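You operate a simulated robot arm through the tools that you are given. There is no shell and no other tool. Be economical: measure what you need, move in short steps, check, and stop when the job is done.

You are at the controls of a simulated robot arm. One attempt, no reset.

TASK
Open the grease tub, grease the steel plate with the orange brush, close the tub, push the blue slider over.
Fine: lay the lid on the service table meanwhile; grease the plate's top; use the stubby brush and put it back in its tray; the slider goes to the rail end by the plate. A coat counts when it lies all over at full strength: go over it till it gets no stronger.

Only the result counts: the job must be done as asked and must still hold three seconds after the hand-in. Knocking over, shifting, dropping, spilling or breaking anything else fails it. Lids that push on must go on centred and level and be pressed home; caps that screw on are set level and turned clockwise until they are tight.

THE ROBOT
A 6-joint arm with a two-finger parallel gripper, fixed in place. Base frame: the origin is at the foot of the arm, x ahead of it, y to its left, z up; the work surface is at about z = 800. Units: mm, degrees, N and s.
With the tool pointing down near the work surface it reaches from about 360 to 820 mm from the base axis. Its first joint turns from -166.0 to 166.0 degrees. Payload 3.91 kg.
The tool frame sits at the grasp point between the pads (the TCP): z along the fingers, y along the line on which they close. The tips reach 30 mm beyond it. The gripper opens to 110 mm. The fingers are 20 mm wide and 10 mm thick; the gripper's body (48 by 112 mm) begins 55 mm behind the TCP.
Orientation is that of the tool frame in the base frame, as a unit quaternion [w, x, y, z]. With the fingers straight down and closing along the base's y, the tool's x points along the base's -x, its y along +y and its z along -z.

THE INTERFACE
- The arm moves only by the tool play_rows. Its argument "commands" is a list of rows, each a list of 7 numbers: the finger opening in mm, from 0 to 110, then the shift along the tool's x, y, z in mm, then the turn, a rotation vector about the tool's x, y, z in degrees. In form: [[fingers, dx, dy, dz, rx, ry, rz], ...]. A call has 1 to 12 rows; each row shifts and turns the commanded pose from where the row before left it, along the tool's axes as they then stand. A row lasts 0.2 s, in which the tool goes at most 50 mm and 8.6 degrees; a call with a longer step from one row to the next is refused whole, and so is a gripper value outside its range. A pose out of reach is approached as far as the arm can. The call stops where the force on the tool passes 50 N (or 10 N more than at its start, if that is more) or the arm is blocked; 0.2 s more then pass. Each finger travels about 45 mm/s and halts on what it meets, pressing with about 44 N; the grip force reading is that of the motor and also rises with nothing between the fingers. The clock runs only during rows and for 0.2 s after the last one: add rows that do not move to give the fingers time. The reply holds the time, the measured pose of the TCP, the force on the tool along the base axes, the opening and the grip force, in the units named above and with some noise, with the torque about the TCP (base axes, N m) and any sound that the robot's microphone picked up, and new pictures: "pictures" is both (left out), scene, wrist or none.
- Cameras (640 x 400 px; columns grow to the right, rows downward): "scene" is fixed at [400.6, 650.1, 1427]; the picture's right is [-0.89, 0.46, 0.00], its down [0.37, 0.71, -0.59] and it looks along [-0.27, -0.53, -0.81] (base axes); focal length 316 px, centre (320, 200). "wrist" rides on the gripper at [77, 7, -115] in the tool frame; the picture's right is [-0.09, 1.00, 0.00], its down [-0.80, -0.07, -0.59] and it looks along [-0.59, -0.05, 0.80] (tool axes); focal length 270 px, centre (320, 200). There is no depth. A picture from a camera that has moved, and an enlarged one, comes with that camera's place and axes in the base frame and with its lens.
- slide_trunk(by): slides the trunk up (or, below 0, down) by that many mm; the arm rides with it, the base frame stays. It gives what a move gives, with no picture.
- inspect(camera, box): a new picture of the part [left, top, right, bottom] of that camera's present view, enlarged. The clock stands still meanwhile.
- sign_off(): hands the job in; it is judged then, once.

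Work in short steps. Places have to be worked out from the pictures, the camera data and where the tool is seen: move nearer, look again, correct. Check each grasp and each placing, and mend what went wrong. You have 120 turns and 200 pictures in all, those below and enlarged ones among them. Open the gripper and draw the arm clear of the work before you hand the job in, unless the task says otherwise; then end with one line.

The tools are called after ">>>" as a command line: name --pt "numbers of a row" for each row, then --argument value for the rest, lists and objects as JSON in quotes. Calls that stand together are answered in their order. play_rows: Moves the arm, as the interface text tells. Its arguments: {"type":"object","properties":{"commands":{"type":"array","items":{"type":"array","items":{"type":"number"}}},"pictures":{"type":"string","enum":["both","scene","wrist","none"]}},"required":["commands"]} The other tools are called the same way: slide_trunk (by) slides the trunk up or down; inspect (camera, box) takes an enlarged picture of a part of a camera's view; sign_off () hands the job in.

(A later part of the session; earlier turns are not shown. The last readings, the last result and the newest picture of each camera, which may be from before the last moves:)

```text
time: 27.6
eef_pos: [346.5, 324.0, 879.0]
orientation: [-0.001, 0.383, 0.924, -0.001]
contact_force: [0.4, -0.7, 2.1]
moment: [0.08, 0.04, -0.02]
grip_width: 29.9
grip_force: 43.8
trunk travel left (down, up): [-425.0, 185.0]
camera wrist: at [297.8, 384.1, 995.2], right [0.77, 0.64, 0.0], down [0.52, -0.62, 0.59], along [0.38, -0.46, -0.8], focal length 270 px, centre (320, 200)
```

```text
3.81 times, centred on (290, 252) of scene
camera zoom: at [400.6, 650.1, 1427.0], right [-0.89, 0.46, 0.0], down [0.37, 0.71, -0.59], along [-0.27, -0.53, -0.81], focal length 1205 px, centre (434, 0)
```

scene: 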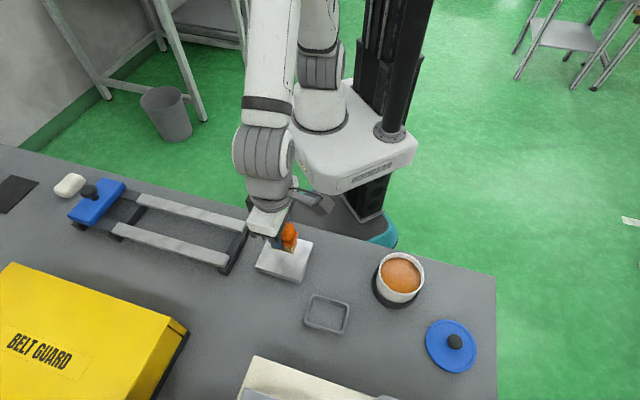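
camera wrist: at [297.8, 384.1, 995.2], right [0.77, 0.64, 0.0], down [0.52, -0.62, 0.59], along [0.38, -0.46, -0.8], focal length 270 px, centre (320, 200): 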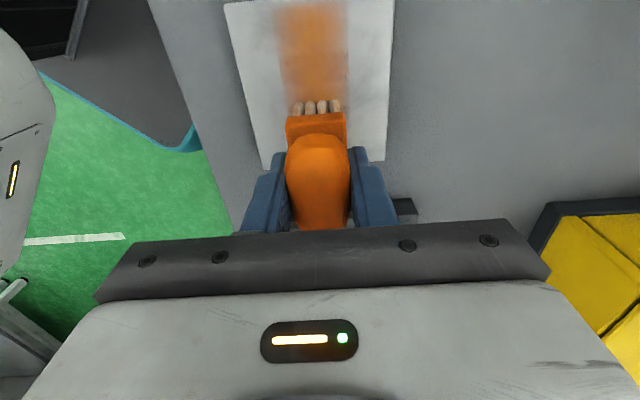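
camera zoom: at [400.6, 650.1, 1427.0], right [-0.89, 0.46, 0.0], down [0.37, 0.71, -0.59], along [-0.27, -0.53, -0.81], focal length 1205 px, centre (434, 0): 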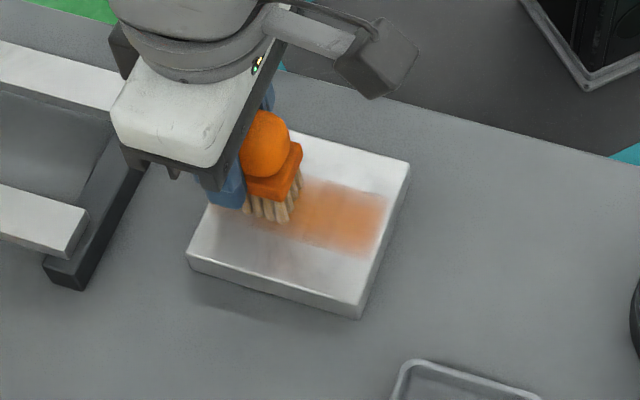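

The coat goes on and the plate stays put. I'll press slightly more and stroke the lane 28 mm over, back and forth.

>>> play_rows --pt "20 0 14 0.7 0 0 0" --pt "20 0 14 0 0 0 0" --pt "20 12 0 0 0 0 0" --pt "20 12 0 0 0 0 0" --pt "20 12 0 0 0 0 0" --pt "20 12 0 0 0 0 0" --pt "20 12 0 0 0 0 0" --pt "20 -12 0 0 0 0 0" --pt "20 -12 0 0 0 0 0" --pt "20 -12 0 0 0 0 0" --pt "20 -12 0 0 0 0 0" --pt "20 -12 0 0 0 0 0" --pictures "wrist"

>>> inspect --camera "scene" --box '[220, 200, 360, 305]'

```text
time: 30.2
eef_pos: [367.3, 346.4, 879.4]
orientation: [0.0, 0.383, 0.924, 0.0]
contact_force: [-4.7, 4.2, 10.7]
moment: [0.34, 0.35, -0.04]
grip_width: 29.9
grip_force: 44.2
trunk travel left (down, up): [-425.0, 185.0]
camera wrist: at [318.6, 404.5, 995.0], right [0.77, 0.64, 0.0], down [0.52, -0.62, 0.6], along [0.38, -0.46, -0.8], focal length 270 px, centre (320, 200)
```

wrist: 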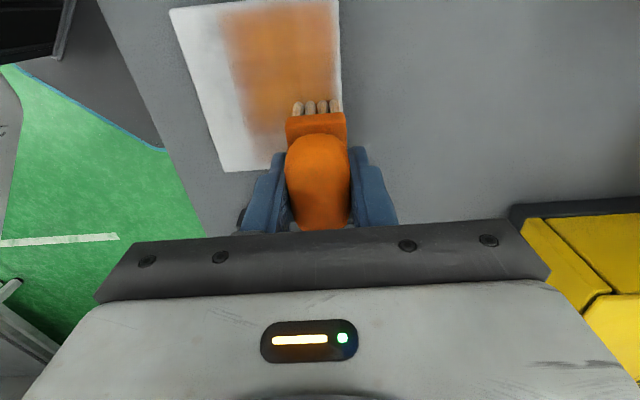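

```text
3.81 times, centred on (290, 252) of scene
camera zoom: at [400.6, 650.1, 1427.0], right [-0.89, 0.46, 0.0], down [0.37, 0.71, -0.59], along [-0.27, -0.53, -0.81], focal length 1205 px, centre (434, 0)
```

zoom: 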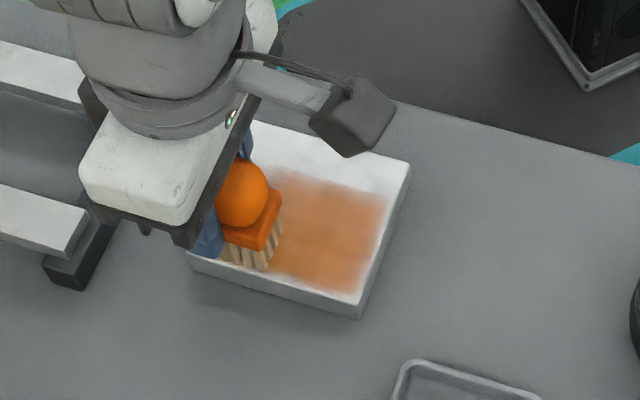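

The coat falls about 8 mm short at the ends, so I'll lengthen the strokes to ±38. Now I'll sweep across the near end and then do the third lane.

>>> play_rows --pt "20 -10 0 0 0 0 0" --pt "20 0 -14 0 0 0 0" --pt "20 0 -14 0 0 0 0" --pt "20 0 -14 0 0 0 0" --pt "20 0 -16 0 0 0 0" --pt "20 13 0 0 0 0 0" --pt "20 13 0 0 0 0 0" --pt "20 13 0 0 0 0 0" --pt "20 13 0 0 0 0 0" --pt "20 13 0 0 0 0 0" --pt "20 13 0 0 0 0 0" --pictures "wrist"

>>> inspect --camera "scene" --box '[220, 200, 360, 305]'

```text
time: 32.6
eef_pos: [277.8, 350.8, 880.1]
orientation: [0.001, 0.383, 0.924, -0.001]
contact_force: [6.9, -7.6, 15.5]
moment: [-0.44, -0.43, 0.0]
grip_width: 29.7
grip_force: 43.4
trunk travel left (down, up): [-425.0, 185.0]
camera wrist: at [230.2, 409.4, 995.0], right [0.77, 0.64, 0.0], down [0.52, -0.62, 0.59], along [0.38, -0.46, -0.8], focal length 270 px, centre (320, 200)
```

wrist: 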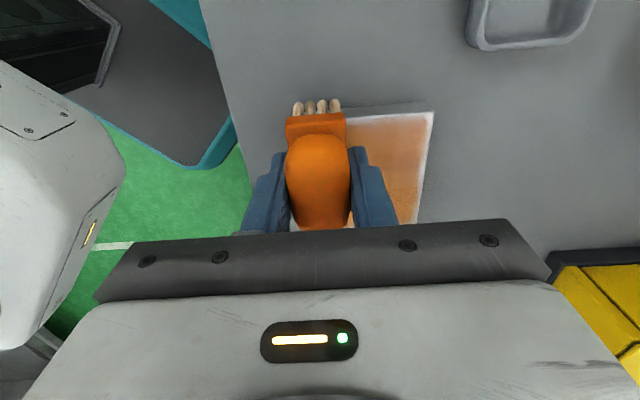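

```text
3.81 times, centred on (290, 252) of scene
camera zoom: at [400.6, 650.1, 1427.0], right [-0.89, 0.46, 0.0], down [0.37, 0.71, -0.59], along [-0.27, -0.53, -0.81], focal length 1205 px, centre (434, 0)
```

zoom: 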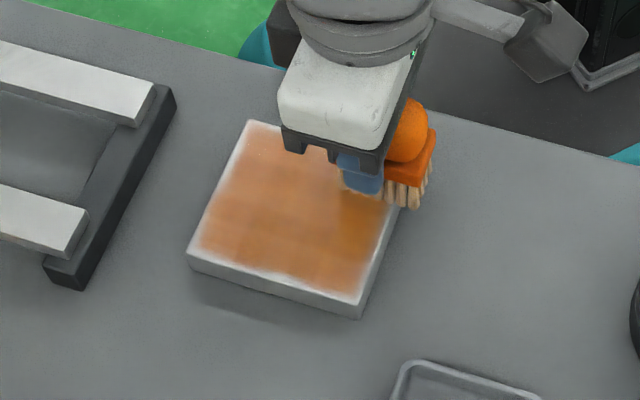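

Coverage is nearly complete. I'll sweep along the far end and back along the outer lane.

>>> play_rows --pt "20 0 16 0 0 0 0" --pt "20 0 16 0 0 0 0" --pt "20 0 16 0 0 0 0" --pt "20 0 16 0 0 0 0" --pt "20 -13 0 0 0 0 0" --pt "20 -13 0 0 0 0 0" --pt "20 -13 0 0 0 0 0" --pt "20 -13 0 0 0 0 0" --pt "20 -13 0 0 0 0 0" --pt "20 -13 0 0 0 0 0" --pictures "wrist"

>>> inspect --camera "scene" --box '[220, 200, 360, 305]'

```text
time: 34.8
eef_pos: [379.1, 341.7, 880.2]
orientation: [0.0, 0.383, 0.924, -0.002]
contact_force: [-0.4, -0.1, -0.4]
moment: [-0.01, 0.01, 0.0]
grip_width: 30.0
grip_force: 43.9
trunk travel left (down, up): [-425.0, 185.0]
camera wrist: at [331.2, 400.5, 995.1], right [0.77, 0.64, 0.0], down [0.52, -0.62, 0.59], along [0.38, -0.46, -0.8], focal length 270 px, centre (320, 200)
```

wrist: 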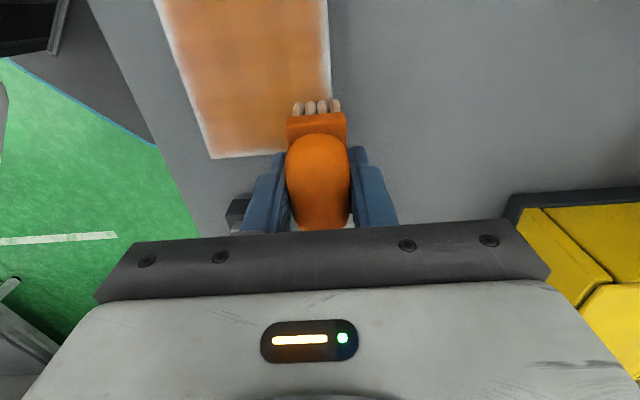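

```text
3.81 times, centred on (290, 252) of scene
camera zoom: at [400.6, 650.1, 1427.0], right [-0.89, 0.46, 0.0], down [0.37, 0.71, -0.59], along [-0.27, -0.53, -0.81], focal length 1205 px, centre (434, 0)
```

zoom: 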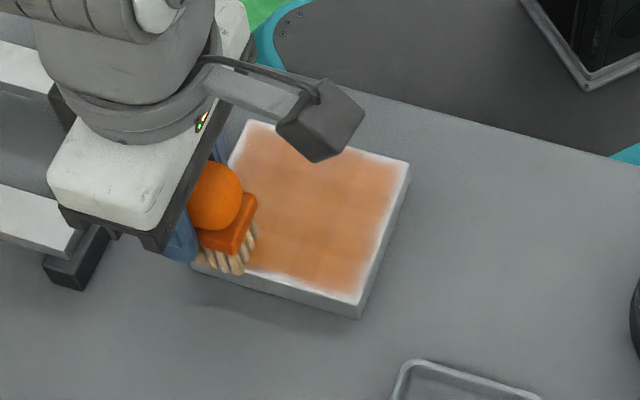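

The force dropped to zero and the coat is still uneven with thin edges. I'll reload the brush at the tub before the second coat.

>>> play_rows --pt "20 0 0 -47 0 0 0" --pt "20 0 0 -47 0 0 0" --pt "20 39.2 -6 0 0 0 0" --pt "20 39.2 -6 0 0 0 0" --pt "20 39.2 -6 0 0 0 0" --pt "20 39.2 -6 0 0 0 0" --pt "20 39.2 -6 0 0 0 0" --pt "20 39.2 -6 0 0 0 0" --pt "20 39.2 -6 0 0 0 0" --pt "20 0 0 0 0 0 0"

>>> inspect --camera "scene" --box '[220, 200, 360, 305]'

```text
time: 37.0
eef_pos: [155.6, 507.0, 975.2]
orientation: [0.0, 0.383, 0.924, -0.002]
contact_force: [0.4, -0.2, -0.5]
moment: [-0.03, -0.02, -0.01]
grip_width: 29.8
grip_force: 43.7
trunk travel left (down, up): [-425.0, 185.0]
camera wrist: at [108.0, 566.2, 1090.3], right [0.77, 0.64, 0.0], down [0.52, -0.62, 0.6], along [0.38, -0.46, -0.8], focal length 270 px, centre (320, 200)
```

scene: 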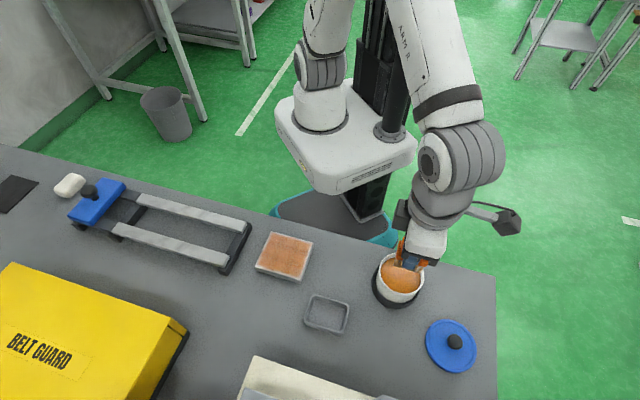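
wrist: 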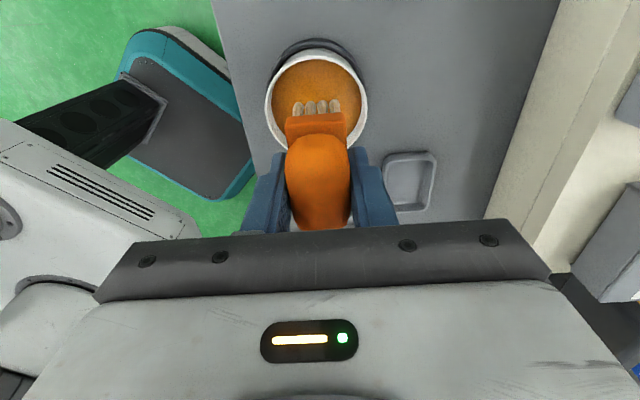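

```text
3.81 times, centred on (290, 252) of scene
camera zoom: at [400.6, 650.1, 1427.0], right [-0.89, 0.46, 0.0], down [0.37, 0.71, -0.59], along [-0.27, -0.53, -0.81], focal length 1205 px, centre (434, 0)
```

zoom: 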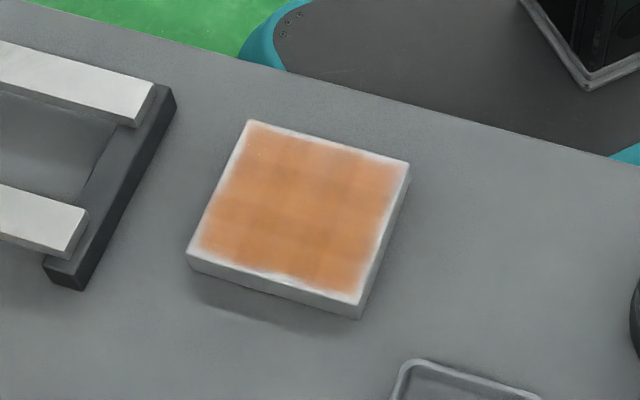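

The plate is covered, but the edges are thin and the bristles look drained. I'll dip again with a short hold.

>>> play_rows --pt "20 0 0 30 0 0 0" --pt "20 0 0 22 0 0 0" --pt "20 0 0 6 0 0 0" --pt "20 0 0 5 0 0 0" --pt "20 0 0 0 0 0 0" --pt "20 0 0 0 0 0 0" --pt "20 0 0 0 0 0 0" --pictures "none"

>>> play_rows --pt "20 0 0 -13 0 0 0" --pt "20 0 0 -50 0 0 0" --pt "20 -36.8 4.5 0 0 0 0" --pt "20 -36.8 4.5 0 0 0 0" --pt "20 -36.8 4.5 0 0 0 0" --pt "20 -36.8 4.5 0 0 0 0" --pt "20 -36.8 4.5 0 0 0 0" --pt "20 0 0 0 0 0 0" --pictures "wrist"

```text
time: 38.6
eef_pos: [156.2, 503.6, 912.9]
orientation: [0.0, 0.383, 0.924, 0.003]
contact_force: [3.2, -0.4, 37.2]
moment: [-0.08, -0.09, 0.02]
grip_width: 29.8
grip_force: 44.3
trunk travel left (down, up): [-425.0, 185.0]
```

```text
time: 40.4
eef_pos: [301.7, 392.6, 975.2]
orientation: [0.0, 0.382, 0.924, -0.002]
contact_force: [0.3, -0.9, -0.4]
moment: [0.0, -0.02, 0.0]
grip_width: 29.8
grip_force: 44.4
trunk travel left (down, up): [-425.0, 185.0]
camera wrist: at [253.1, 452.9, 1089.2], right [0.77, 0.64, 0.0], down [0.52, -0.61, 0.59], along [0.38, -0.46, -0.8], focal length 270 px, centre (320, 200)
```

wrist: 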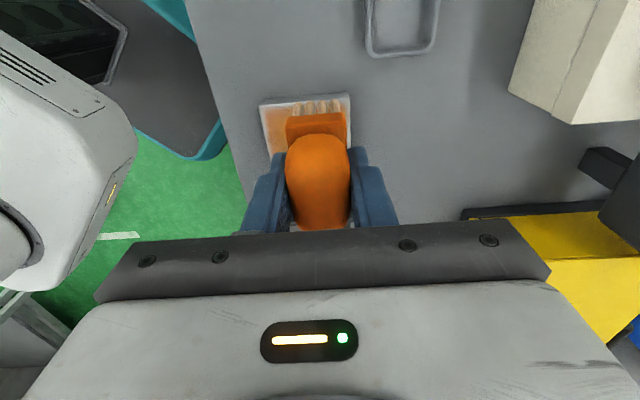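

Brush reloaded. I'll lower it at the corner of the far end (overlapping the edge) and then sweep around the perimeter.

>>> play_rows --pt "20 -8 20 30 0 0 0" --pt "20 0 0 40 0 0 0" --pt "20 0 0 20 0 0 0" --pt "20 0 0 4 0 0 0" --pt "20 0 0 1.5 0 0 0" --pt "20 0 0 0 0 0 0" --pictures "none"

```text
time: 41.8
eef_pos: [322.1, 398.5, 879.6]
orientation: [0.001, 0.383, 0.924, -0.001]
contact_force: [1.5, -6.0, 18.1]
moment: [-0.36, -0.11, -0.02]
grip_width: 30.0
grip_force: 43.6
trunk travel left (down, up): [-425.0, 185.0]
```

Contact is 18 N. I'll sweep the far end, then the lane on the robot side.

>>> play_rows --pt "20 0 -12 -0.5 0 0 0" --pt "20 0 -12 0 0 0 0" --pt "20 0 -12 0 0 0 0" --pt "20 0 -12 0 0 0 0" --pt "20 0 -12 0 0 0 0" --pt "20 0 -12 0 0 0 0" --pt "20 -15 0 0 0 0 0" --pt "20 -15 0 0 0 0 0" --pt "20 -15 0 0 0 0 0" --pt "20 -15 0 0 0 0 0" --pt "20 -15 0 0 0 0 0" --pt "20 -13 0 0 0 0 0" --pictures "wrist"

>>> inspect --camera "scene" --box '[220, 200, 360, 305]'

```text
time: 44.4
eef_pos: [331.5, 287.2, 879.5]
orientation: [0.001, 0.382, 0.924, 0.0]
contact_force: [-12.5, 13.7, 29.7]
moment: [1.1, 0.84, 0.05]
grip_width: 29.9
grip_force: 44.0
trunk travel left (down, up): [-425.0, 185.0]
camera wrist: at [282.2, 345.9, 994.5], right [0.77, 0.64, 0.0], down [0.52, -0.62, 0.6], along [0.38, -0.46, -0.8], focal length 270 px, centre (320, 200)
```

wrist: 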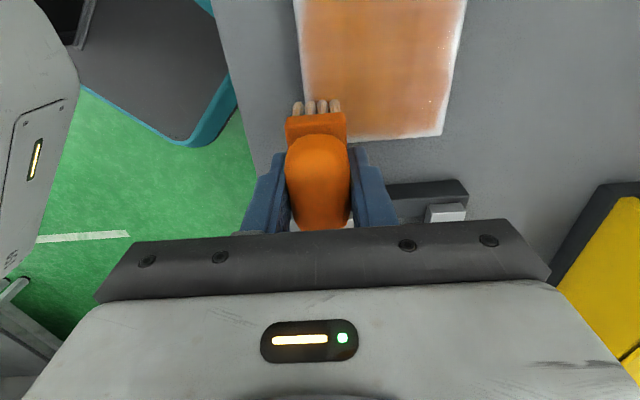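

```text
3.81 times, centred on (290, 252) of scene
camera zoom: at [400.6, 650.1, 1427.0], right [-0.89, 0.46, 0.0], down [0.37, 0.71, -0.59], along [-0.27, -0.53, -0.81], focal length 1205 px, centre (434, 0)
```

zoom: 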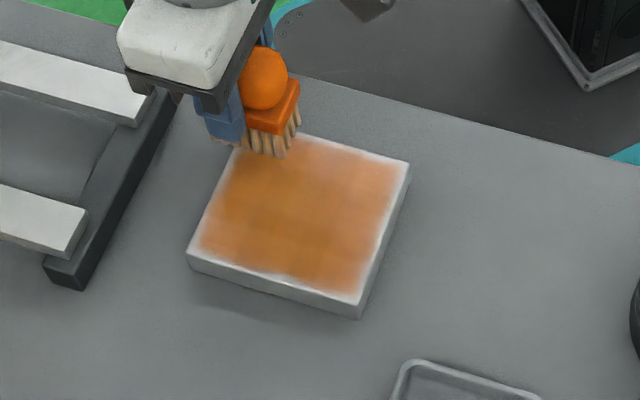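

The force reached 30 N, so I'll ease up 1 mm. Next come the near-end sweep and the outer lane.

>>> play_rows --pt "20 0 12 -1 0 0 0" --pt "20 0 12 0 0 0 0" --pt "20 0 12 0 0 0 0" --pt "20 0 12 0 0 0 0" --pt "20 0 12 0 0 0 0" --pt "20 0 13 0 0 0 0" --pt "20 15 0 0 0 0 0" --pt "20 15 0 0 0 0 0" --pt "20 15 0 0 0 0 0" --pt "20 15 0 0 0 0 0" --pt "20 15 0 0 0 0 0" --pt "20 15 0 0 0 0 0" --pictures "wrist"

>>> inspect --camera "scene" --box '[220, 200, 360, 305]'

```text
time: 47.0
eef_pos: [318.4, 403.8, 882.0]
orientation: [-0.001, 0.383, 0.924, -0.002]
contact_force: [0.7, 0.9, -0.6]
moment: [0.0, 0.05, 0.02]
grip_width: 29.6
grip_force: 43.9
trunk travel left (down, up): [-425.0, 185.0]
camera wrist: at [271.0, 463.0, 995.7], right [0.77, 0.64, 0.0], down [0.52, -0.62, 0.59], along [0.38, -0.46, -0.8], focal length 270 px, centre (320, 200)
```

wrist: 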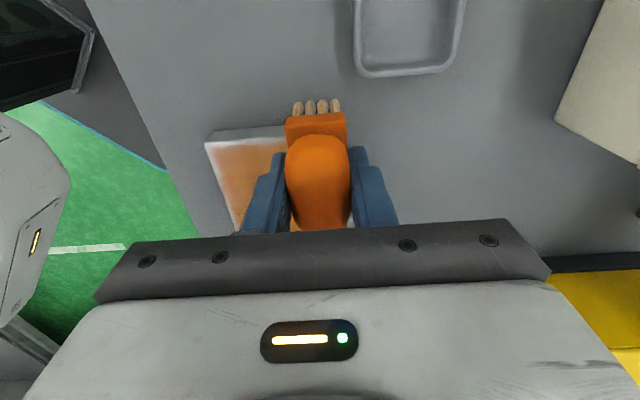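

```text
3.81 times, centred on (290, 252) of scene
camera zoom: at [400.6, 650.1, 1427.0], right [-0.89, 0.46, 0.0], down [0.37, 0.71, -0.59], along [-0.27, -0.53, -0.81], focal length 1205 px, centre (434, 0)
```

zoom: 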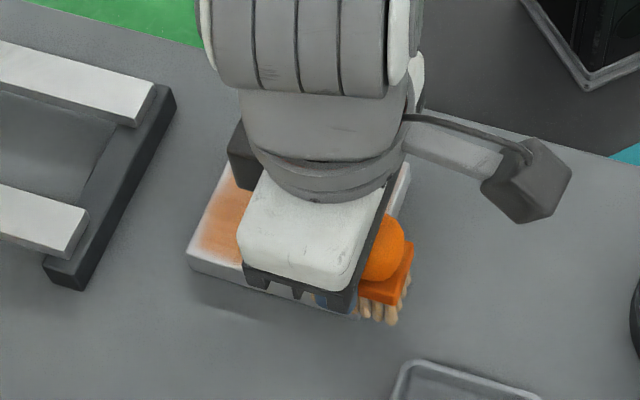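

Contact was lost again at 882. I'll lower 2 mm and read the force.

>>> play_rows --pt "20 0 0 1 0 0 0" --pt "20 0 0 1 0 0 0" --pt "20 0 0 0 0 0 0" --pictures "none"

```text
time: 47.8
eef_pos: [319.8, 403.4, 879.1]
orientation: [0.0, 0.383, 0.924, 0.001]
contact_force: [-2.7, 4.8, 9.2]
moment: [0.1, 0.06, 0.02]
grip_width: 29.9
grip_force: 43.6
trunk travel left (down, up): [-425.0, 185.0]
```

Contact is 9 N. I'll press 0.5 mm more, stroke the outer lane back, then sweep the near end.

>>> play_rows --pt "20 -15 0 0.5 0 0 0" --pt "20 -15 0 0 0 0 0" --pt "20 -15 0 0 0 0 0" --pt "20 -15 0 0 0 0 0" --pt "20 -15 0 0 0 0 0" --pt "20 -13 0 0 0 0 0" --pt "20 0 -12 0 0 0 0" --pt "20 0 -12 0 0 0 0" --pt "20 0 -12 0 0 0 0" --pt "20 0 -12 0 0 0 0" --pt "20 0 -12 0 0 0 0" --pt "20 0 -12 0 0 0 0" --pictures "wrist"

>>> inspect --camera "scene" --box '[220, 200, 360, 305]'

```text
time: 50.4
eef_pos: [334.1, 292.5, 879.1]
orientation: [0.002, 0.383, 0.924, 0.003]
contact_force: [17.1, 17.8, 42.2]
moment: [0.79, -0.65, -0.11]
grip_width: 29.9
grip_force: 44.0
trunk travel left (down, up): [-425.0, 185.0]
camera wrist: at [285.4, 350.5, 994.3], right [0.77, 0.64, 0.01], down [0.51, -0.62, 0.59], along [0.39, -0.45, -0.8], focal length 270 px, centre (320, 200)
```

wrist: 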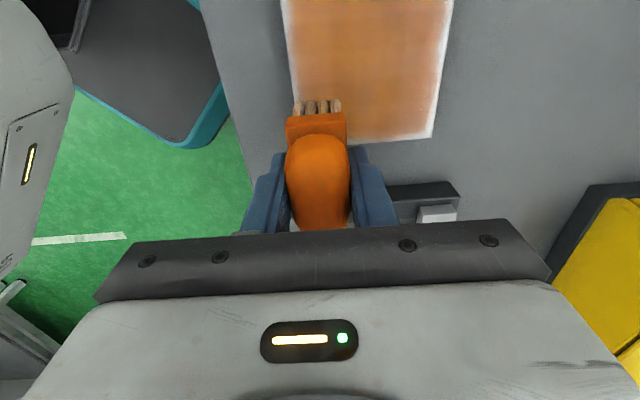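

```text
3.81 times, centred on (290, 252) of scene
camera zoom: at [400.6, 650.1, 1427.0], right [-0.89, 0.46, 0.0], down [0.37, 0.71, -0.59], along [-0.27, -0.53, -0.81], focal length 1205 px, centre (434, 0)
```

zoom: 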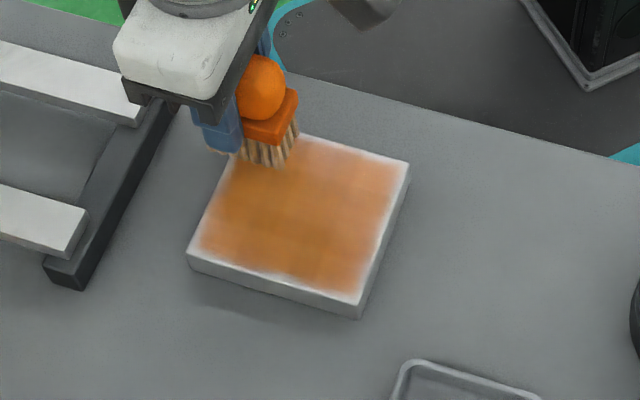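

The force is 42 N on this side, so the surface meets the brush higher here. I'll lift off and take a clean look at the whole coat.

>>> play_rows --pt "20 0 0 -25 0 0 0" --pt "20 -20 19 -35 0 0 0" --pt "20 -30 19 -35 0 0 0" --pt "20 0 0 0 0 0 0" --pictures "none"

>>> inspect --camera "wrist" --box '[220, 0, 420, 160]'

>>> inspect --camera "scene" --box '[240, 220, 340, 290]'

```text
time: 51.4
eef_pos: [392.5, 280.4, 971.9]
orientation: [-0.001, 0.383, 0.924, -0.001]
contact_force: [-0.2, 0.2, 0.1]
moment: [-0.01, 0.01, 0.02]
grip_width: 30.0
grip_force: 43.7
trunk travel left (down, up): [-425.0, 185.0]
```

```text
2.50 times, centred on (320, 80) of wrist
camera zoom: at [344.0, 340.4, 1086.8], right [0.77, 0.64, 0.0], down [0.52, -0.61, 0.59], along [0.38, -0.46, -0.8], focal length 676 px, centre (320, 500)
```

zoom: 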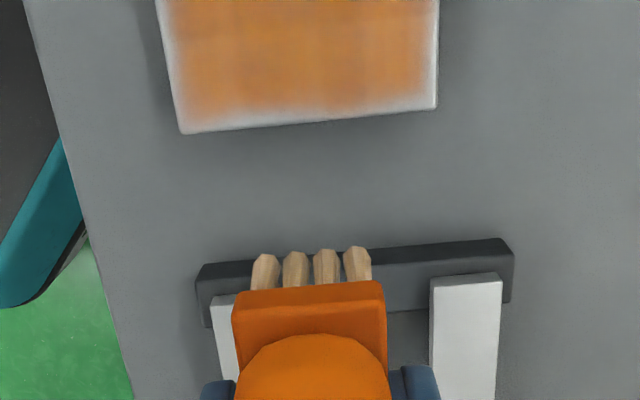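

```text
5.71 times, centred on (290, 255) of scene
camera zoom: at [400.6, 650.1, 1427.0], right [-0.89, 0.46, 0.0], down [0.37, 0.71, -0.59], along [-0.27, -0.53, -0.81], focal length 1807 px, centre (491, -114)
```

zoom: 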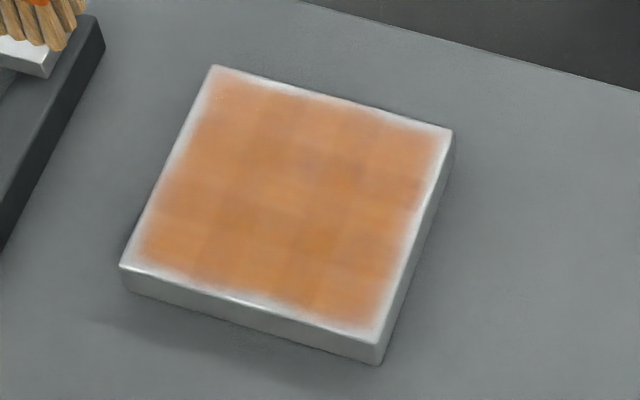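

The coat shows as patches of different strength with a soft rim, so it needs more passes all over. I'll go back and reload.

>>> play_rows --pt "20 46.6 -1.2 0 0 0 0" --pt "20 46.6 -1.2 0 0 0 0" --pt "20 46.6 -1.2 0 0 0 0" --pt "20 46.6 -1.2 0 0 0 0" --pt "20 46.6 -1.2 0 0 0 0" --pt "20 46.6 -1.2 0 0 0 0" --pt "20 46.4 -1.2 0 0 0 0" --pt "20 0 0 0 0 0 0" --pt "20 0 0 30 0 0 0" --pt "20 0 0 20 0 0 0" --pt "20 0 0 6 0 0 0" --pt "20 0 0 0 0 0 0" --pictures "wrist"

```text
time: 54.0
eef_pos: [158.7, 505.6, 916.7]
orientation: [-0.001, 0.383, 0.924, -0.002]
contact_force: [0.6, 0.6, 0.0]
moment: [-0.01, -0.03, -0.04]
grip_width: 30.1
grip_force: 44.5
trunk travel left (down, up): [-425.0, 185.0]
camera wrist: at [110.0, 565.3, 1031.0], right [0.77, 0.64, 0.0], down [0.52, -0.62, 0.59], along [0.38, -0.46, -0.8], focal length 270 px, centre (320, 200)
```

wrist: 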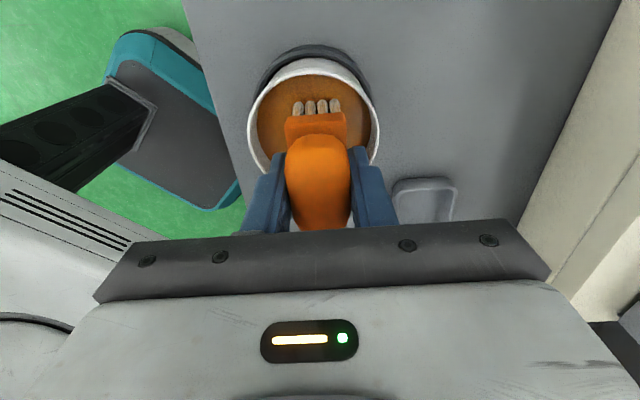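

I'll press into the grease, hold, lift, and travel to the robot-side corner of the plate.

>>> play_rows --pt "20 0 0 3 0 0 0" --pt "20 0 0 2 0 0 0" --pt "20 0 0 0 0 0 0" --pt "20 0 0 0 0 0 0" --pt "20 0 0 -15 0 0 0" --pt "20 0 0 -45 0 0 0" --pt "20 -40.7 -4.5 0 0 0 0" --pt "20 -40.7 -4.5 0 0 0 0" --pt "20 -40.7 -4.5 0 0 0 0" --pt "20 -40.7 -4.5 0 0 0 0" --pt "20 -40.7 -4.5 0 0 0 0" --pt "20 0 0 0 0 0 0" --pictures "wrist"

```text
time: 56.6
eef_pos: [286.9, 345.4, 969.4]
orientation: [0.0, 0.383, 0.924, -0.002]
contact_force: [-0.2, 0.0, -1.2]
moment: [0.0, -0.04, 0.0]
grip_width: 30.0
grip_force: 43.7
trunk travel left (down, up): [-425.0, 185.0]
camera wrist: at [238.2, 404.7, 1084.7], right [0.77, 0.64, 0.0], down [0.52, -0.61, 0.59], along [0.38, -0.46, -0.8], focal length 270 px, centre (320, 200)
```

wrist: 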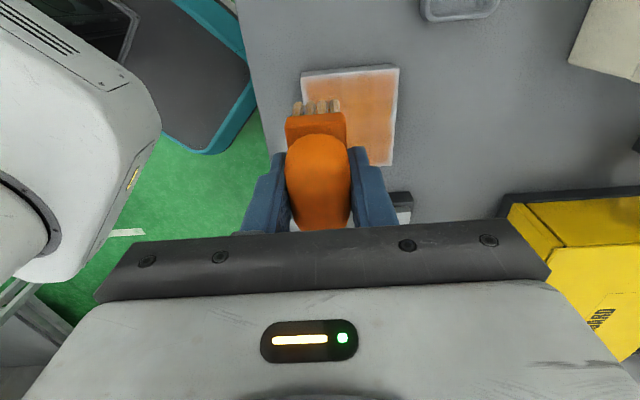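

In position. I'll descend to contact at about TCP 880.5.

>>> play_rows --pt "20 0 0 40 0 0 0" --pt "20 0 0 40 0 0 0" --pt "20 0 0 8 0 0 0" --pt "20 0 0 1 0 0 0" --pt "20 0 0 0 0 0 0" --pictures "none"

```text
time: 57.8
eef_pos: [286.8, 345.1, 879.7]
orientation: [-0.002, 0.383, 0.924, -0.002]
contact_force: [-0.1, -0.6, -0.1]
moment: [0.04, -0.02, -0.01]
grip_width: 30.0
grip_force: 44.2
trunk travel left (down, up): [-425.0, 185.0]
```

No contact yet. I'll press 1.5 mm lower and raster lanes 15 mm apart.

>>> play_rows --pt "20 0 0 1.5 0 0 0" --pt "20 -16 0 0 0 0 0" --pt "20 -16 0 0 0 0 0" --pt "20 -16 0 0 0 0 0" --pt "20 -14 0 0 0 0 0" --pt "20 0 15 0 0 0 0" --pt "20 16 0 0 0 0 0" --pt "20 16 0 0 0 0 0" --pt "20 16 0 0 0 0 0" --pt "20 14 0 0 0 0 0" --pt "20 0 15 0 0 0 0" --pictures "none"

>>> play_rows --pt "20 -16 0 0.3 0 0 0" --pt "20 -16 0 0 0 0 0" --pt "20 -16 0 0 0 0 0" --pt "20 -14 0 0 0 0 0" --pt "20 0 15 0 0 0 0" --pt "20 16 0 0 0 0 0" --pt "20 16 0 0 0 0 0" --pt "20 16 0 0 0 0 0" --pt "20 14 0 0 0 0 0" --pt "20 0 15 0 0 0 0" --pictures "none"

>>> play_rows --pt "20 -16 0 0.3 0 0 0" --pt "20 -16 0 0 0 0 0" --pt "20 -16 0 0 0 0 0" --pt "20 -14 0 0 0 0 0" --pt "20 16 0 0 0 0 0" --pt "20 16 0 0 0 0 0" --pt "20 16 0 0 0 0 0" --pt "20 14 0 0 0 0 0" --pictures "wrist"

>>> inspect --camera "scene" --box '[240, 220, 340, 290]'

```text
time: 60.2
eef_pos: [305.7, 366.9, 881.5]
orientation: [-0.001, 0.383, 0.924, -0.002]
contact_force: [0.5, 0.4, 0.2]
moment: [0.01, -0.02, 0.06]
grip_width: 29.7
grip_force: 43.3
trunk travel left (down, up): [-425.0, 185.0]
```

```text
time: 62.4
eef_pos: [327.1, 388.6, 880.4]
orientation: [-0.001, 0.383, 0.924, -0.002]
contact_force: [0.0, 0.2, -1.1]
moment: [0.01, 0.02, 0.0]
grip_width: 30.1
grip_force: 44.0
trunk travel left (down, up): [-425.0, 185.0]
```

```text
time: 64.2
eef_pos: [327.1, 388.0, 879.6]
orientation: [0.0, 0.383, 0.924, -0.001]
contact_force: [-1.0, 0.5, 0.6]
moment: [0.03, 0.06, 0.03]
grip_width: 29.8
grip_force: 44.0
trunk travel left (down, up): [-425.0, 185.0]
camera wrist: at [278.6, 446.8, 994.6], right [0.77, 0.64, 0.0], down [0.52, -0.61, 0.59], along [0.38, -0.46, -0.8], focal length 270 px, centre (320, 200)
```

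wrist: 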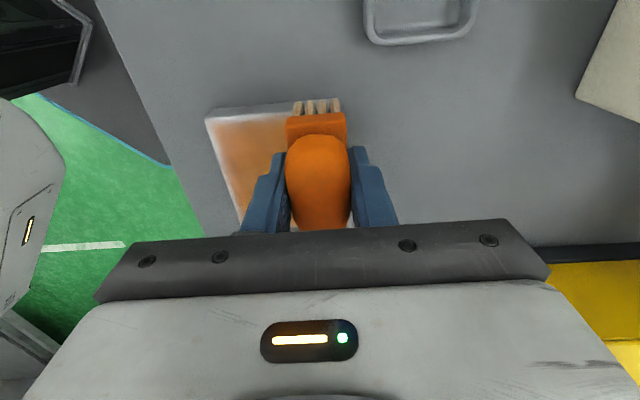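

```text
5.71 times, centred on (290, 255) of scene
camera zoom: at [400.6, 650.1, 1427.0], right [-0.89, 0.46, 0.0], down [0.37, 0.71, -0.59], along [-0.27, -0.53, -0.81], focal length 1807 px, centre (491, -114)
```

zoom: 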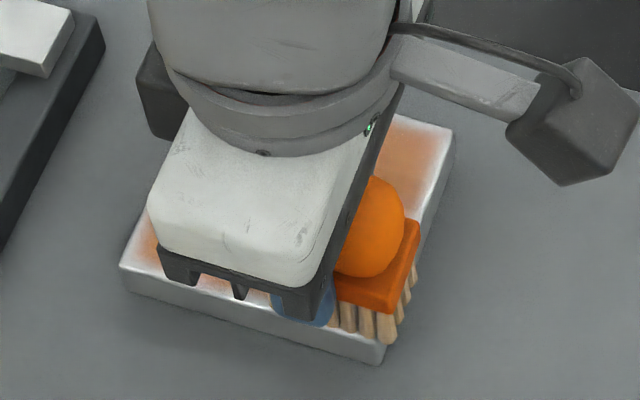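

Most of that raster ran without contact. I'll lower in small steps here to find contact again.

>>> play_rows --pt "20 0 0 1 0 0 0" --pt "20 0 0 0 0 0 0" --pictures "none"

>>> play_rows --pt "20 -16 0 0 0 0 0" --pt "20 -16 0 0 0 0 0" --pt "20 0 0 0 0 0 0" --pictures "none"

>>> play_rows --pt "20 -16 0 0 0 0 0" --pt "20 -16 0 0 0 0 0" --pt "20 0 0 0 0 0 0" --pictures "none"

```text
time: 64.8
eef_pos: [326.4, 387.6, 879.1]
orientation: [-0.001, 0.382, 0.924, -0.001]
contact_force: [-1.4, 3.4, 7.9]
moment: [0.07, -0.06, -0.01]
grip_width: 30.0
grip_force: 43.9
trunk travel left (down, up): [-425.0, 185.0]
```

```text
time: 65.6
eef_pos: [347.5, 366.3, 879.4]
orientation: [-0.001, 0.383, 0.924, -0.001]
contact_force: [0.1, 0.6, 4.1]
moment: [-0.03, -0.06, -0.03]
grip_width: 30.0
grip_force: 44.0
trunk travel left (down, up): [-425.0, 185.0]
```

```text
time: 66.4
eef_pos: [373.0, 341.8, 879.1]
orientation: [0.0, 0.384, 0.923, -0.002]
contact_force: [0.8, -0.4, -0.3]
moment: [-0.01, -0.02, 0.0]
grip_width: 29.7
grip_force: 43.5
trunk travel left (down, up): [-425.0, 185.0]
```

The tool climbs slightly as it moves in tool -x and +y. I'll build that slope into the strokes, regain contact and raster again.

>>> play_rows --pt "20 0 0 1.3 0 0 0" --pt "20 16 0 -0.1 0 0 0" --pt "20 16 0 -0.1 0 0 0" --pt "20 16 0 -0.1 0 0 0" --pt "20 16 0 -0.1 0 0 0" --pt "20 0 -15 0 0 0 0" --pt "20 0 0 0 0 0 0" --pictures "none"

>>> play_rows --pt "20 -16 0 0.2 0 0 0" --pt "20 -16 0 0.2 0 0 0" --pt "20 -16 0 0.2 0 0 0" --pt "20 -16 0 0.2 0 0 0" --pt "20 0 -15 -0.2 0 0 0" --pt "20 0 0 0 0 0 0" --pictures "none"

>>> inspect --camera "scene" --box '[240, 220, 340, 290]'

```text
time: 68.0
eef_pos: [316.8, 378.5, 879.7]
orientation: [0.0, 0.383, 0.924, 0.002]
contact_force: [4.4, 11.8, 23.3]
moment: [0.42, -0.38, 0.07]
grip_width: 30.0
grip_force: 44.1
trunk travel left (down, up): [-425.0, 185.0]
```

```text
time: 69.4
eef_pos: [354.7, 321.0, 879.6]
orientation: [-0.001, 0.383, 0.924, -0.001]
contact_force: [11.9, 2.3, 17.3]
moment: [0.08, -0.74, 0.04]
grip_width: 30.0
grip_force: 44.2
trunk travel left (down, up): [-425.0, 185.0]
```

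```text
5.71 times, centred on (290, 255) of scene
camera zoom: at [400.6, 650.1, 1427.0], right [-0.89, 0.46, 0.0], down [0.37, 0.71, -0.59], along [-0.27, -0.53, -0.81], focal length 1807 px, centre (491, -114)
```

zoom: 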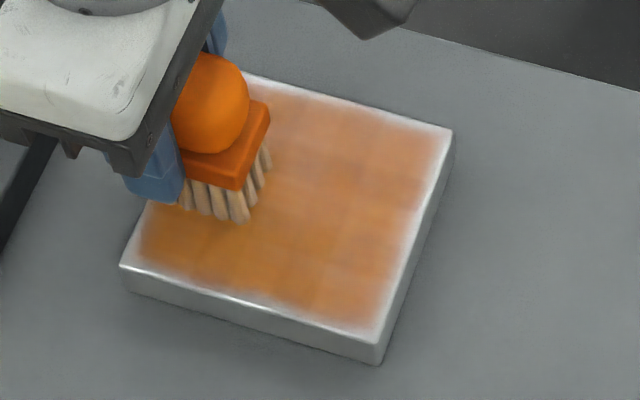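

Good contact now, and the swept lanes are getting darker. I'll carry on with the remaining lanes toward the robot side.

>>> play_rows --pt "20 16 0 -0.1 0 0 0" --pt "20 16 0 -0.1 0 0 0" --pt "20 16 0 -0.1 0 0 0" --pt "20 20 0 -0.1 0 0 0" --pt "20 0 -15 -0.4 0 0 0" --pt "20 0 0 0 0 0 0" --pictures "none"

>>> play_rows --pt "20 -16 0 0.1 0 0 0" --pt "20 -16 0 0.1 0 0 0" --pt "20 -16 0 0.1 0 0 0" --pt "20 -20 0 0.1 0 0 0" --pt "20 0 -15 -0.4 0 0 0" --pt "20 0 0 0 0 0 0" --pictures "none"

>>> play_rows --pt "20 16 0 -0.1 0 0 0" --pt "20 16 0 -0.1 0 0 0" --pt "20 16 0 -0.1 0 0 0" --pt "20 20 0 -0.1 0 0 0" --pt "20 0 0 0 0 0 0" --pictures "none"

>>> inspect --camera "scene" --box '[240, 220, 340, 290]'

```text
time: 70.8
eef_pos: [293.9, 360.5, 879.4]
orientation: [0.0, 0.382, 0.924, 0.0]
contact_force: [4.0, 10.4, 19.7]
moment: [0.4, -0.35, -0.01]
grip_width: 30.0
grip_force: 44.0
trunk travel left (down, up): [-425.0, 185.0]
```

```text
time: 72.2
eef_pos: [331.9, 299.6, 879.1]
orientation: [0.0, 0.382, 0.924, -0.001]
contact_force: [13.8, 5.2, 21.6]
moment: [0.17, -0.83, 0.03]
grip_width: 30.1
grip_force: 44.0
trunk travel left (down, up): [-425.0, 185.0]
```

```text
time: 73.4
eef_pos: [279.1, 347.9, 879.0]
orientation: [-0.001, 0.382, 0.924, -0.003]
contact_force: [-1.0, -2.4, 4.4]
moment: [-0.13, -0.02, -0.03]
grip_width: 30.0
grip_force: 43.7
trunk travel left (down, up): [-425.0, 185.0]
```

```text
5.71 times, centred on (290, 255) of scene
camera zoom: at [400.6, 650.1, 1427.0], right [-0.89, 0.46, 0.0], down [0.37, 0.71, -0.59], along [-0.27, -0.53, -0.81], focal length 1807 px, centre (491, -114)
```

zoom: 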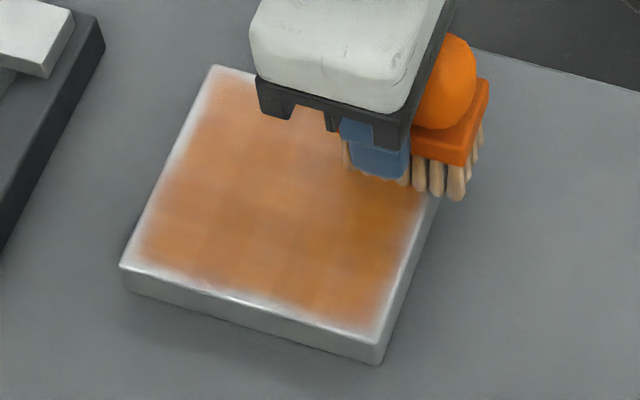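

The coat is getting stronger; the robot-side corner is lightest and the brush is likely drained. I'll reload.

>>> play_rows --pt "20 0 0 -45 0 0 0" --pt "20 0 0 -45 0 0 0" --pt "20 39.6 4.8 0 0 0 0" --pt "20 39.6 4.8 0 0 0 0" --pt "20 39.6 4.8 0 0 0 0" --pt "20 39.6 4.8 0 0 0 0" --pt "20 39.6 4.8 0 0 0 0" --pt "20 0 0 0 0 0 0" --pt "20 0 0 30 0 0 0" --pt "20 0 0 20 0 0 0" --pt "20 0 0 4 0 0 0" --pt "20 0 0 0 0 0 0" --pictures "wrist"

>>> inspect --camera "scene" --box '[240, 220, 340, 290]'

```text
time: 76.0
eef_pos: [159.8, 504.5, 914.9]
orientation: [0.0, 0.383, 0.924, -0.002]
contact_force: [-0.6, 0.0, 0.0]
moment: [0.01, 0.01, 0.01]
grip_width: 29.7
grip_force: 44.3
trunk travel left (down, up): [-425.0, 185.0]
camera wrist: at [111.8, 564.3, 1029.9], right [0.77, 0.64, 0.0], down [0.52, -0.61, 0.59], along [0.38, -0.46, -0.8], focal length 270 px, centre (320, 200)
```

wrist: 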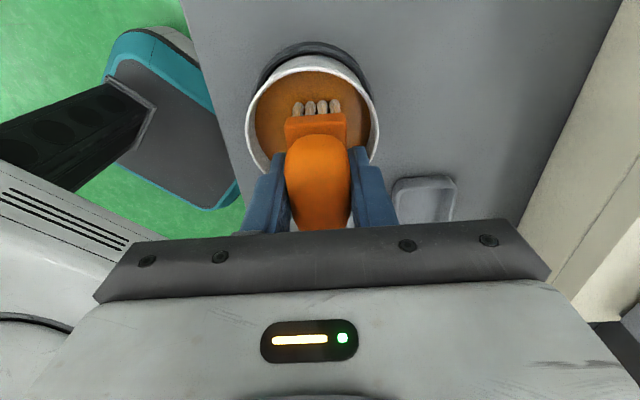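

```text
5.71 times, centred on (290, 255) of scene
camera zoom: at [400.6, 650.1, 1427.0], right [-0.89, 0.46, 0.0], down [0.37, 0.71, -0.59], along [-0.27, -0.53, -0.81], focal length 1807 px, centre (491, -114)
```

zoom: 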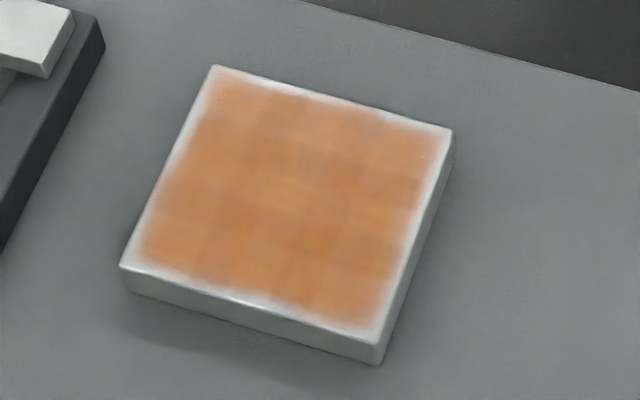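

More uniform now, but still weaker toward the robot-side corner. I'll press into the grease and check the force.

>>> play_rows --pt "20 0 0 3 0 0 0" --pt "20 0 0 2 0 0 0" --pt "20 0 0 0 0 0 0" --pt "20 0 0 0 0 0 0" --pictures "none"

>>> play_rows --pt "20 0 0 -15 0 0 0" --pt "20 0 0 -45 0 0 0" --pt "20 -40 -4.5 0 0 0 0" --pt "20 -40 -4.5 0 0 0 0" --pt "20 -40 -4.5 0 0 0 0" --pt "20 -40 -4.5 0 0 0 0" --pt "20 -40 -4.5 0 0 0 0" --pt "20 0 0 0 0 0 0" --pt "20 0 0 40 0 0 0" --pt "20 0 0 40 0 0 0" --pt "20 0 0 9 0 0 0" --pt "20 0 0 0 0 0 0" --pictures "none"

```text
time: 77.0
eef_pos: [159.4, 505.3, 914.1]
orientation: [-0.001, 0.383, 0.924, 0.002]
contact_force: [4.7, -1.8, 32.4]
moment: [-0.3, -0.31, 0.02]
grip_width: 29.8
grip_force: 44.5
trunk travel left (down, up): [-425.0, 185.0]
```

```text
time: 79.6
eef_pos: [281.9, 348.4, 880.7]
orientation: [0.0, 0.383, 0.924, -0.001]
contact_force: [0.6, 0.0, -1.0]
moment: [0.0, 0.02, 0.01]
grip_width: 29.9
grip_force: 44.4
trunk travel left (down, up): [-425.0, 185.0]
```

Loaded at 32 N. Now I'll make contact on the plate's robot side and check the force.

>>> play_rows --pt "20 0 0 1 0 0 0" --pt "20 0 0 1 0 0 0" --pt "20 0 0 0 0 0 0" --pictures "none"

>>> play_rows --pt "20 -17 0 0.2 0 0 0" --pt "20 -17 0 0.2 0 0 0" --pt "20 -17 0 0.2 0 0 0" --pt "20 -19 0 0.2 0 0 0" --pt "20 0 0 0 0 0 0" --pictures "none"

>>> inspect --camera "scene" --box '[240, 220, 340, 290]'

```text
time: 80.4
eef_pos: [283.1, 348.3, 879.5]
orientation: [0.0, 0.383, 0.924, -0.001]
contact_force: [0.3, 0.1, -0.6]
moment: [-0.02, 0.04, 0.02]
grip_width: 29.9
grip_force: 44.1
trunk travel left (down, up): [-425.0, 185.0]
```

```text
time: 81.6
eef_pos: [332.2, 296.3, 879.0]
orientation: [-0.001, 0.383, 0.924, -0.001]
contact_force: [-2.7, 3.2, 8.8]
moment: [0.24, 0.11, 0.0]
grip_width: 29.9
grip_force: 43.8
trunk travel left (down, up): [-425.0, 185.0]
```

```text
5.71 times, centred on (290, 255) of scene
camera zoom: at [400.6, 650.1, 1427.0], right [-0.89, 0.46, 0.0], down [0.37, 0.71, -0.59], along [-0.27, -0.53, -0.81], focal length 1807 px, centre (491, -114)
```

zoom: 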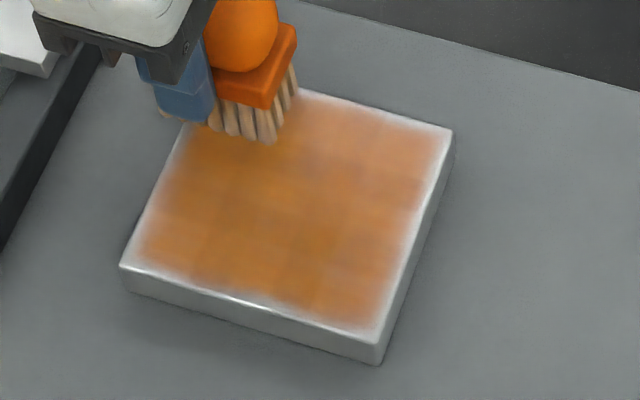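

Now 9 N in contact. I'll do the back stroke, then the second lane, adding the small slope.

>>> play_rows --pt "20 17 0 0.1 0 0 0" --pt "20 17 0 0 0 0 0" --pt "20 17 0 0 0 0 0" --pt "20 19 0 0 0 0 0" --pt "20 0 15 0.4 0 0 0" --pt "20 0 0 0 0 0 0" --pictures "none"

>>> play_rows --pt "20 -17 0 0.2 0 0 0" --pt "20 -17 0 0.1 0 0 0" --pt "20 -17 0 0.1 0 0 0" --pt "20 -19 0 0.1 0 0 0" --pt "20 0 15 0.3 0 0 0" --pt "20 0 0 0 0 0 0" --pictures "none"

>>> inspect --camera "scene" --box '[240, 220, 340, 290]'

```text
time: 83.0
eef_pos: [291.2, 356.3, 878.8]
orientation: [0.0, 0.383, 0.924, -0.001]
contact_force: [-17.7, -15.8, 31.5]
moment: [-0.82, 0.87, -0.05]
grip_width: 29.8
grip_force: 43.8
trunk travel left (down, up): [-425.0, 185.0]
```

```text
time: 84.2
eef_pos: [345.3, 311.8, 878.0]
orientation: [-0.002, 0.382, 0.924, -0.004]
contact_force: [-12.1, -5.1, 25.0]
moment: [-0.16, 0.4, 0.06]
grip_width: 30.0
grip_force: 44.2
trunk travel left (down, up): [-425.0, 185.0]
stopped in row 5: the force on the tool passed its limit at 55 N (the readings are from after the stop); the commanded pose is now the measured one
```

```text
5.71 times, centred on (290, 255) of scene
camera zoom: at [400.6, 650.1, 1427.0], right [-0.89, 0.46, 0.0], down [0.37, 0.71, -0.59], along [-0.27, -0.53, -0.81], focal length 1807 px, centre (491, -114)
```

zoom: 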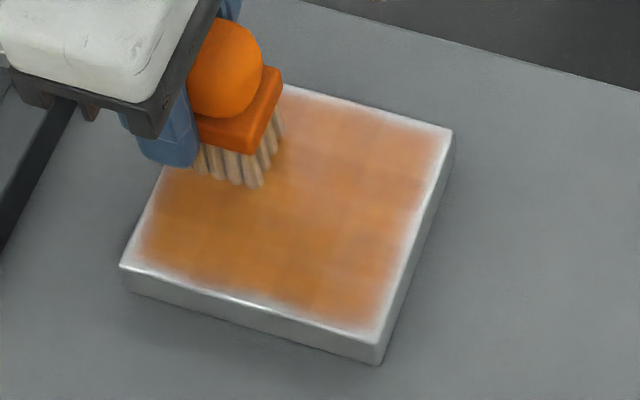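

The force limit stopped it. I'll level the tool (-0.5° about x), raise 1.2 mm, and continue without the extra slope.

>>> play_rows --pt "20 0 0 -1.2 -0.5 0 0" --pt "20 0 0 0 0 0 0" --pictures "none"

>>> play_rows --pt "20 14 0 0 0 0 0" --pt "20 14 0 0 0 0 0" --pt "20 14 0 0 0 0 0" --pt "20 14 0 0 0 0 0" --pt "20 14 0 0 0 0 0" --pt "20 0 0 0 0 0 0" --pictures "none"

>>> play_rows --pt "20 0 15 0 0 0 0" --pt "20 -14 0 0 0 0 0" --pt "20 -14 0 0 0 0 0" --pt "20 -14 0 0 0 0 0" --pt "20 -14 0 0 0 0 0" --pt "20 -14 0 0 0 0 0" --pt "20 0 0 0 0 0 0" --pictures "none"

>>> inspect --camera "scene" --box '[240, 220, 340, 290]'

```text
time: 84.8
eef_pos: [346.1, 311.0, 878.7]
orientation: [0.0, 0.382, 0.924, -0.001]
contact_force: [-12.3, -5.5, 15.4]
moment: [-0.33, 0.59, -0.09]
grip_width: 29.9
grip_force: 43.9
trunk travel left (down, up): [-425.0, 185.0]
```

```text
time: 86.2
eef_pos: [299.1, 360.9, 877.9]
orientation: [-0.001, 0.382, 0.924, 0.0]
contact_force: [7.5, -5.9, 20.0]
moment: [-0.58, -0.73, 0.04]
grip_width: 30.1
grip_force: 44.0
trunk travel left (down, up): [-425.0, 185.0]
```

```text
time: 87.8
eef_pos: [358.2, 318.8, 878.0]
orientation: [0.0, 0.383, 0.924, -0.001]
contact_force: [-5.4, 6.8, 17.2]
moment: [0.39, 0.21, 0.02]
grip_width: 29.9
grip_force: 44.5
trunk travel left (down, up): [-425.0, 185.0]
```

```text
5.71 times, centred on (290, 255) of scene
camera zoom: at [400.6, 650.1, 1427.0], right [-0.89, 0.46, 0.0], down [0.37, 0.71, -0.59], along [-0.27, -0.53, -0.81], focal length 1807 px, centre (491, -114)
```

zoom: 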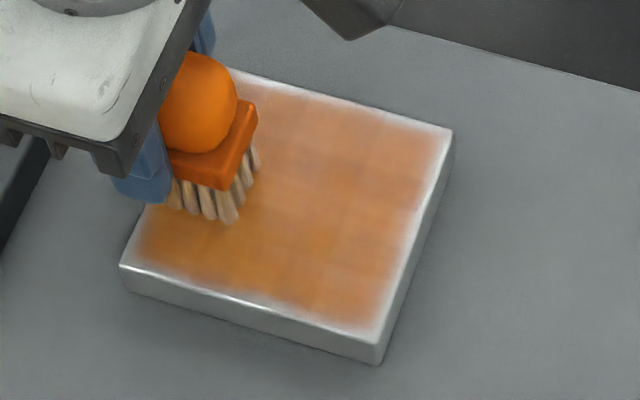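

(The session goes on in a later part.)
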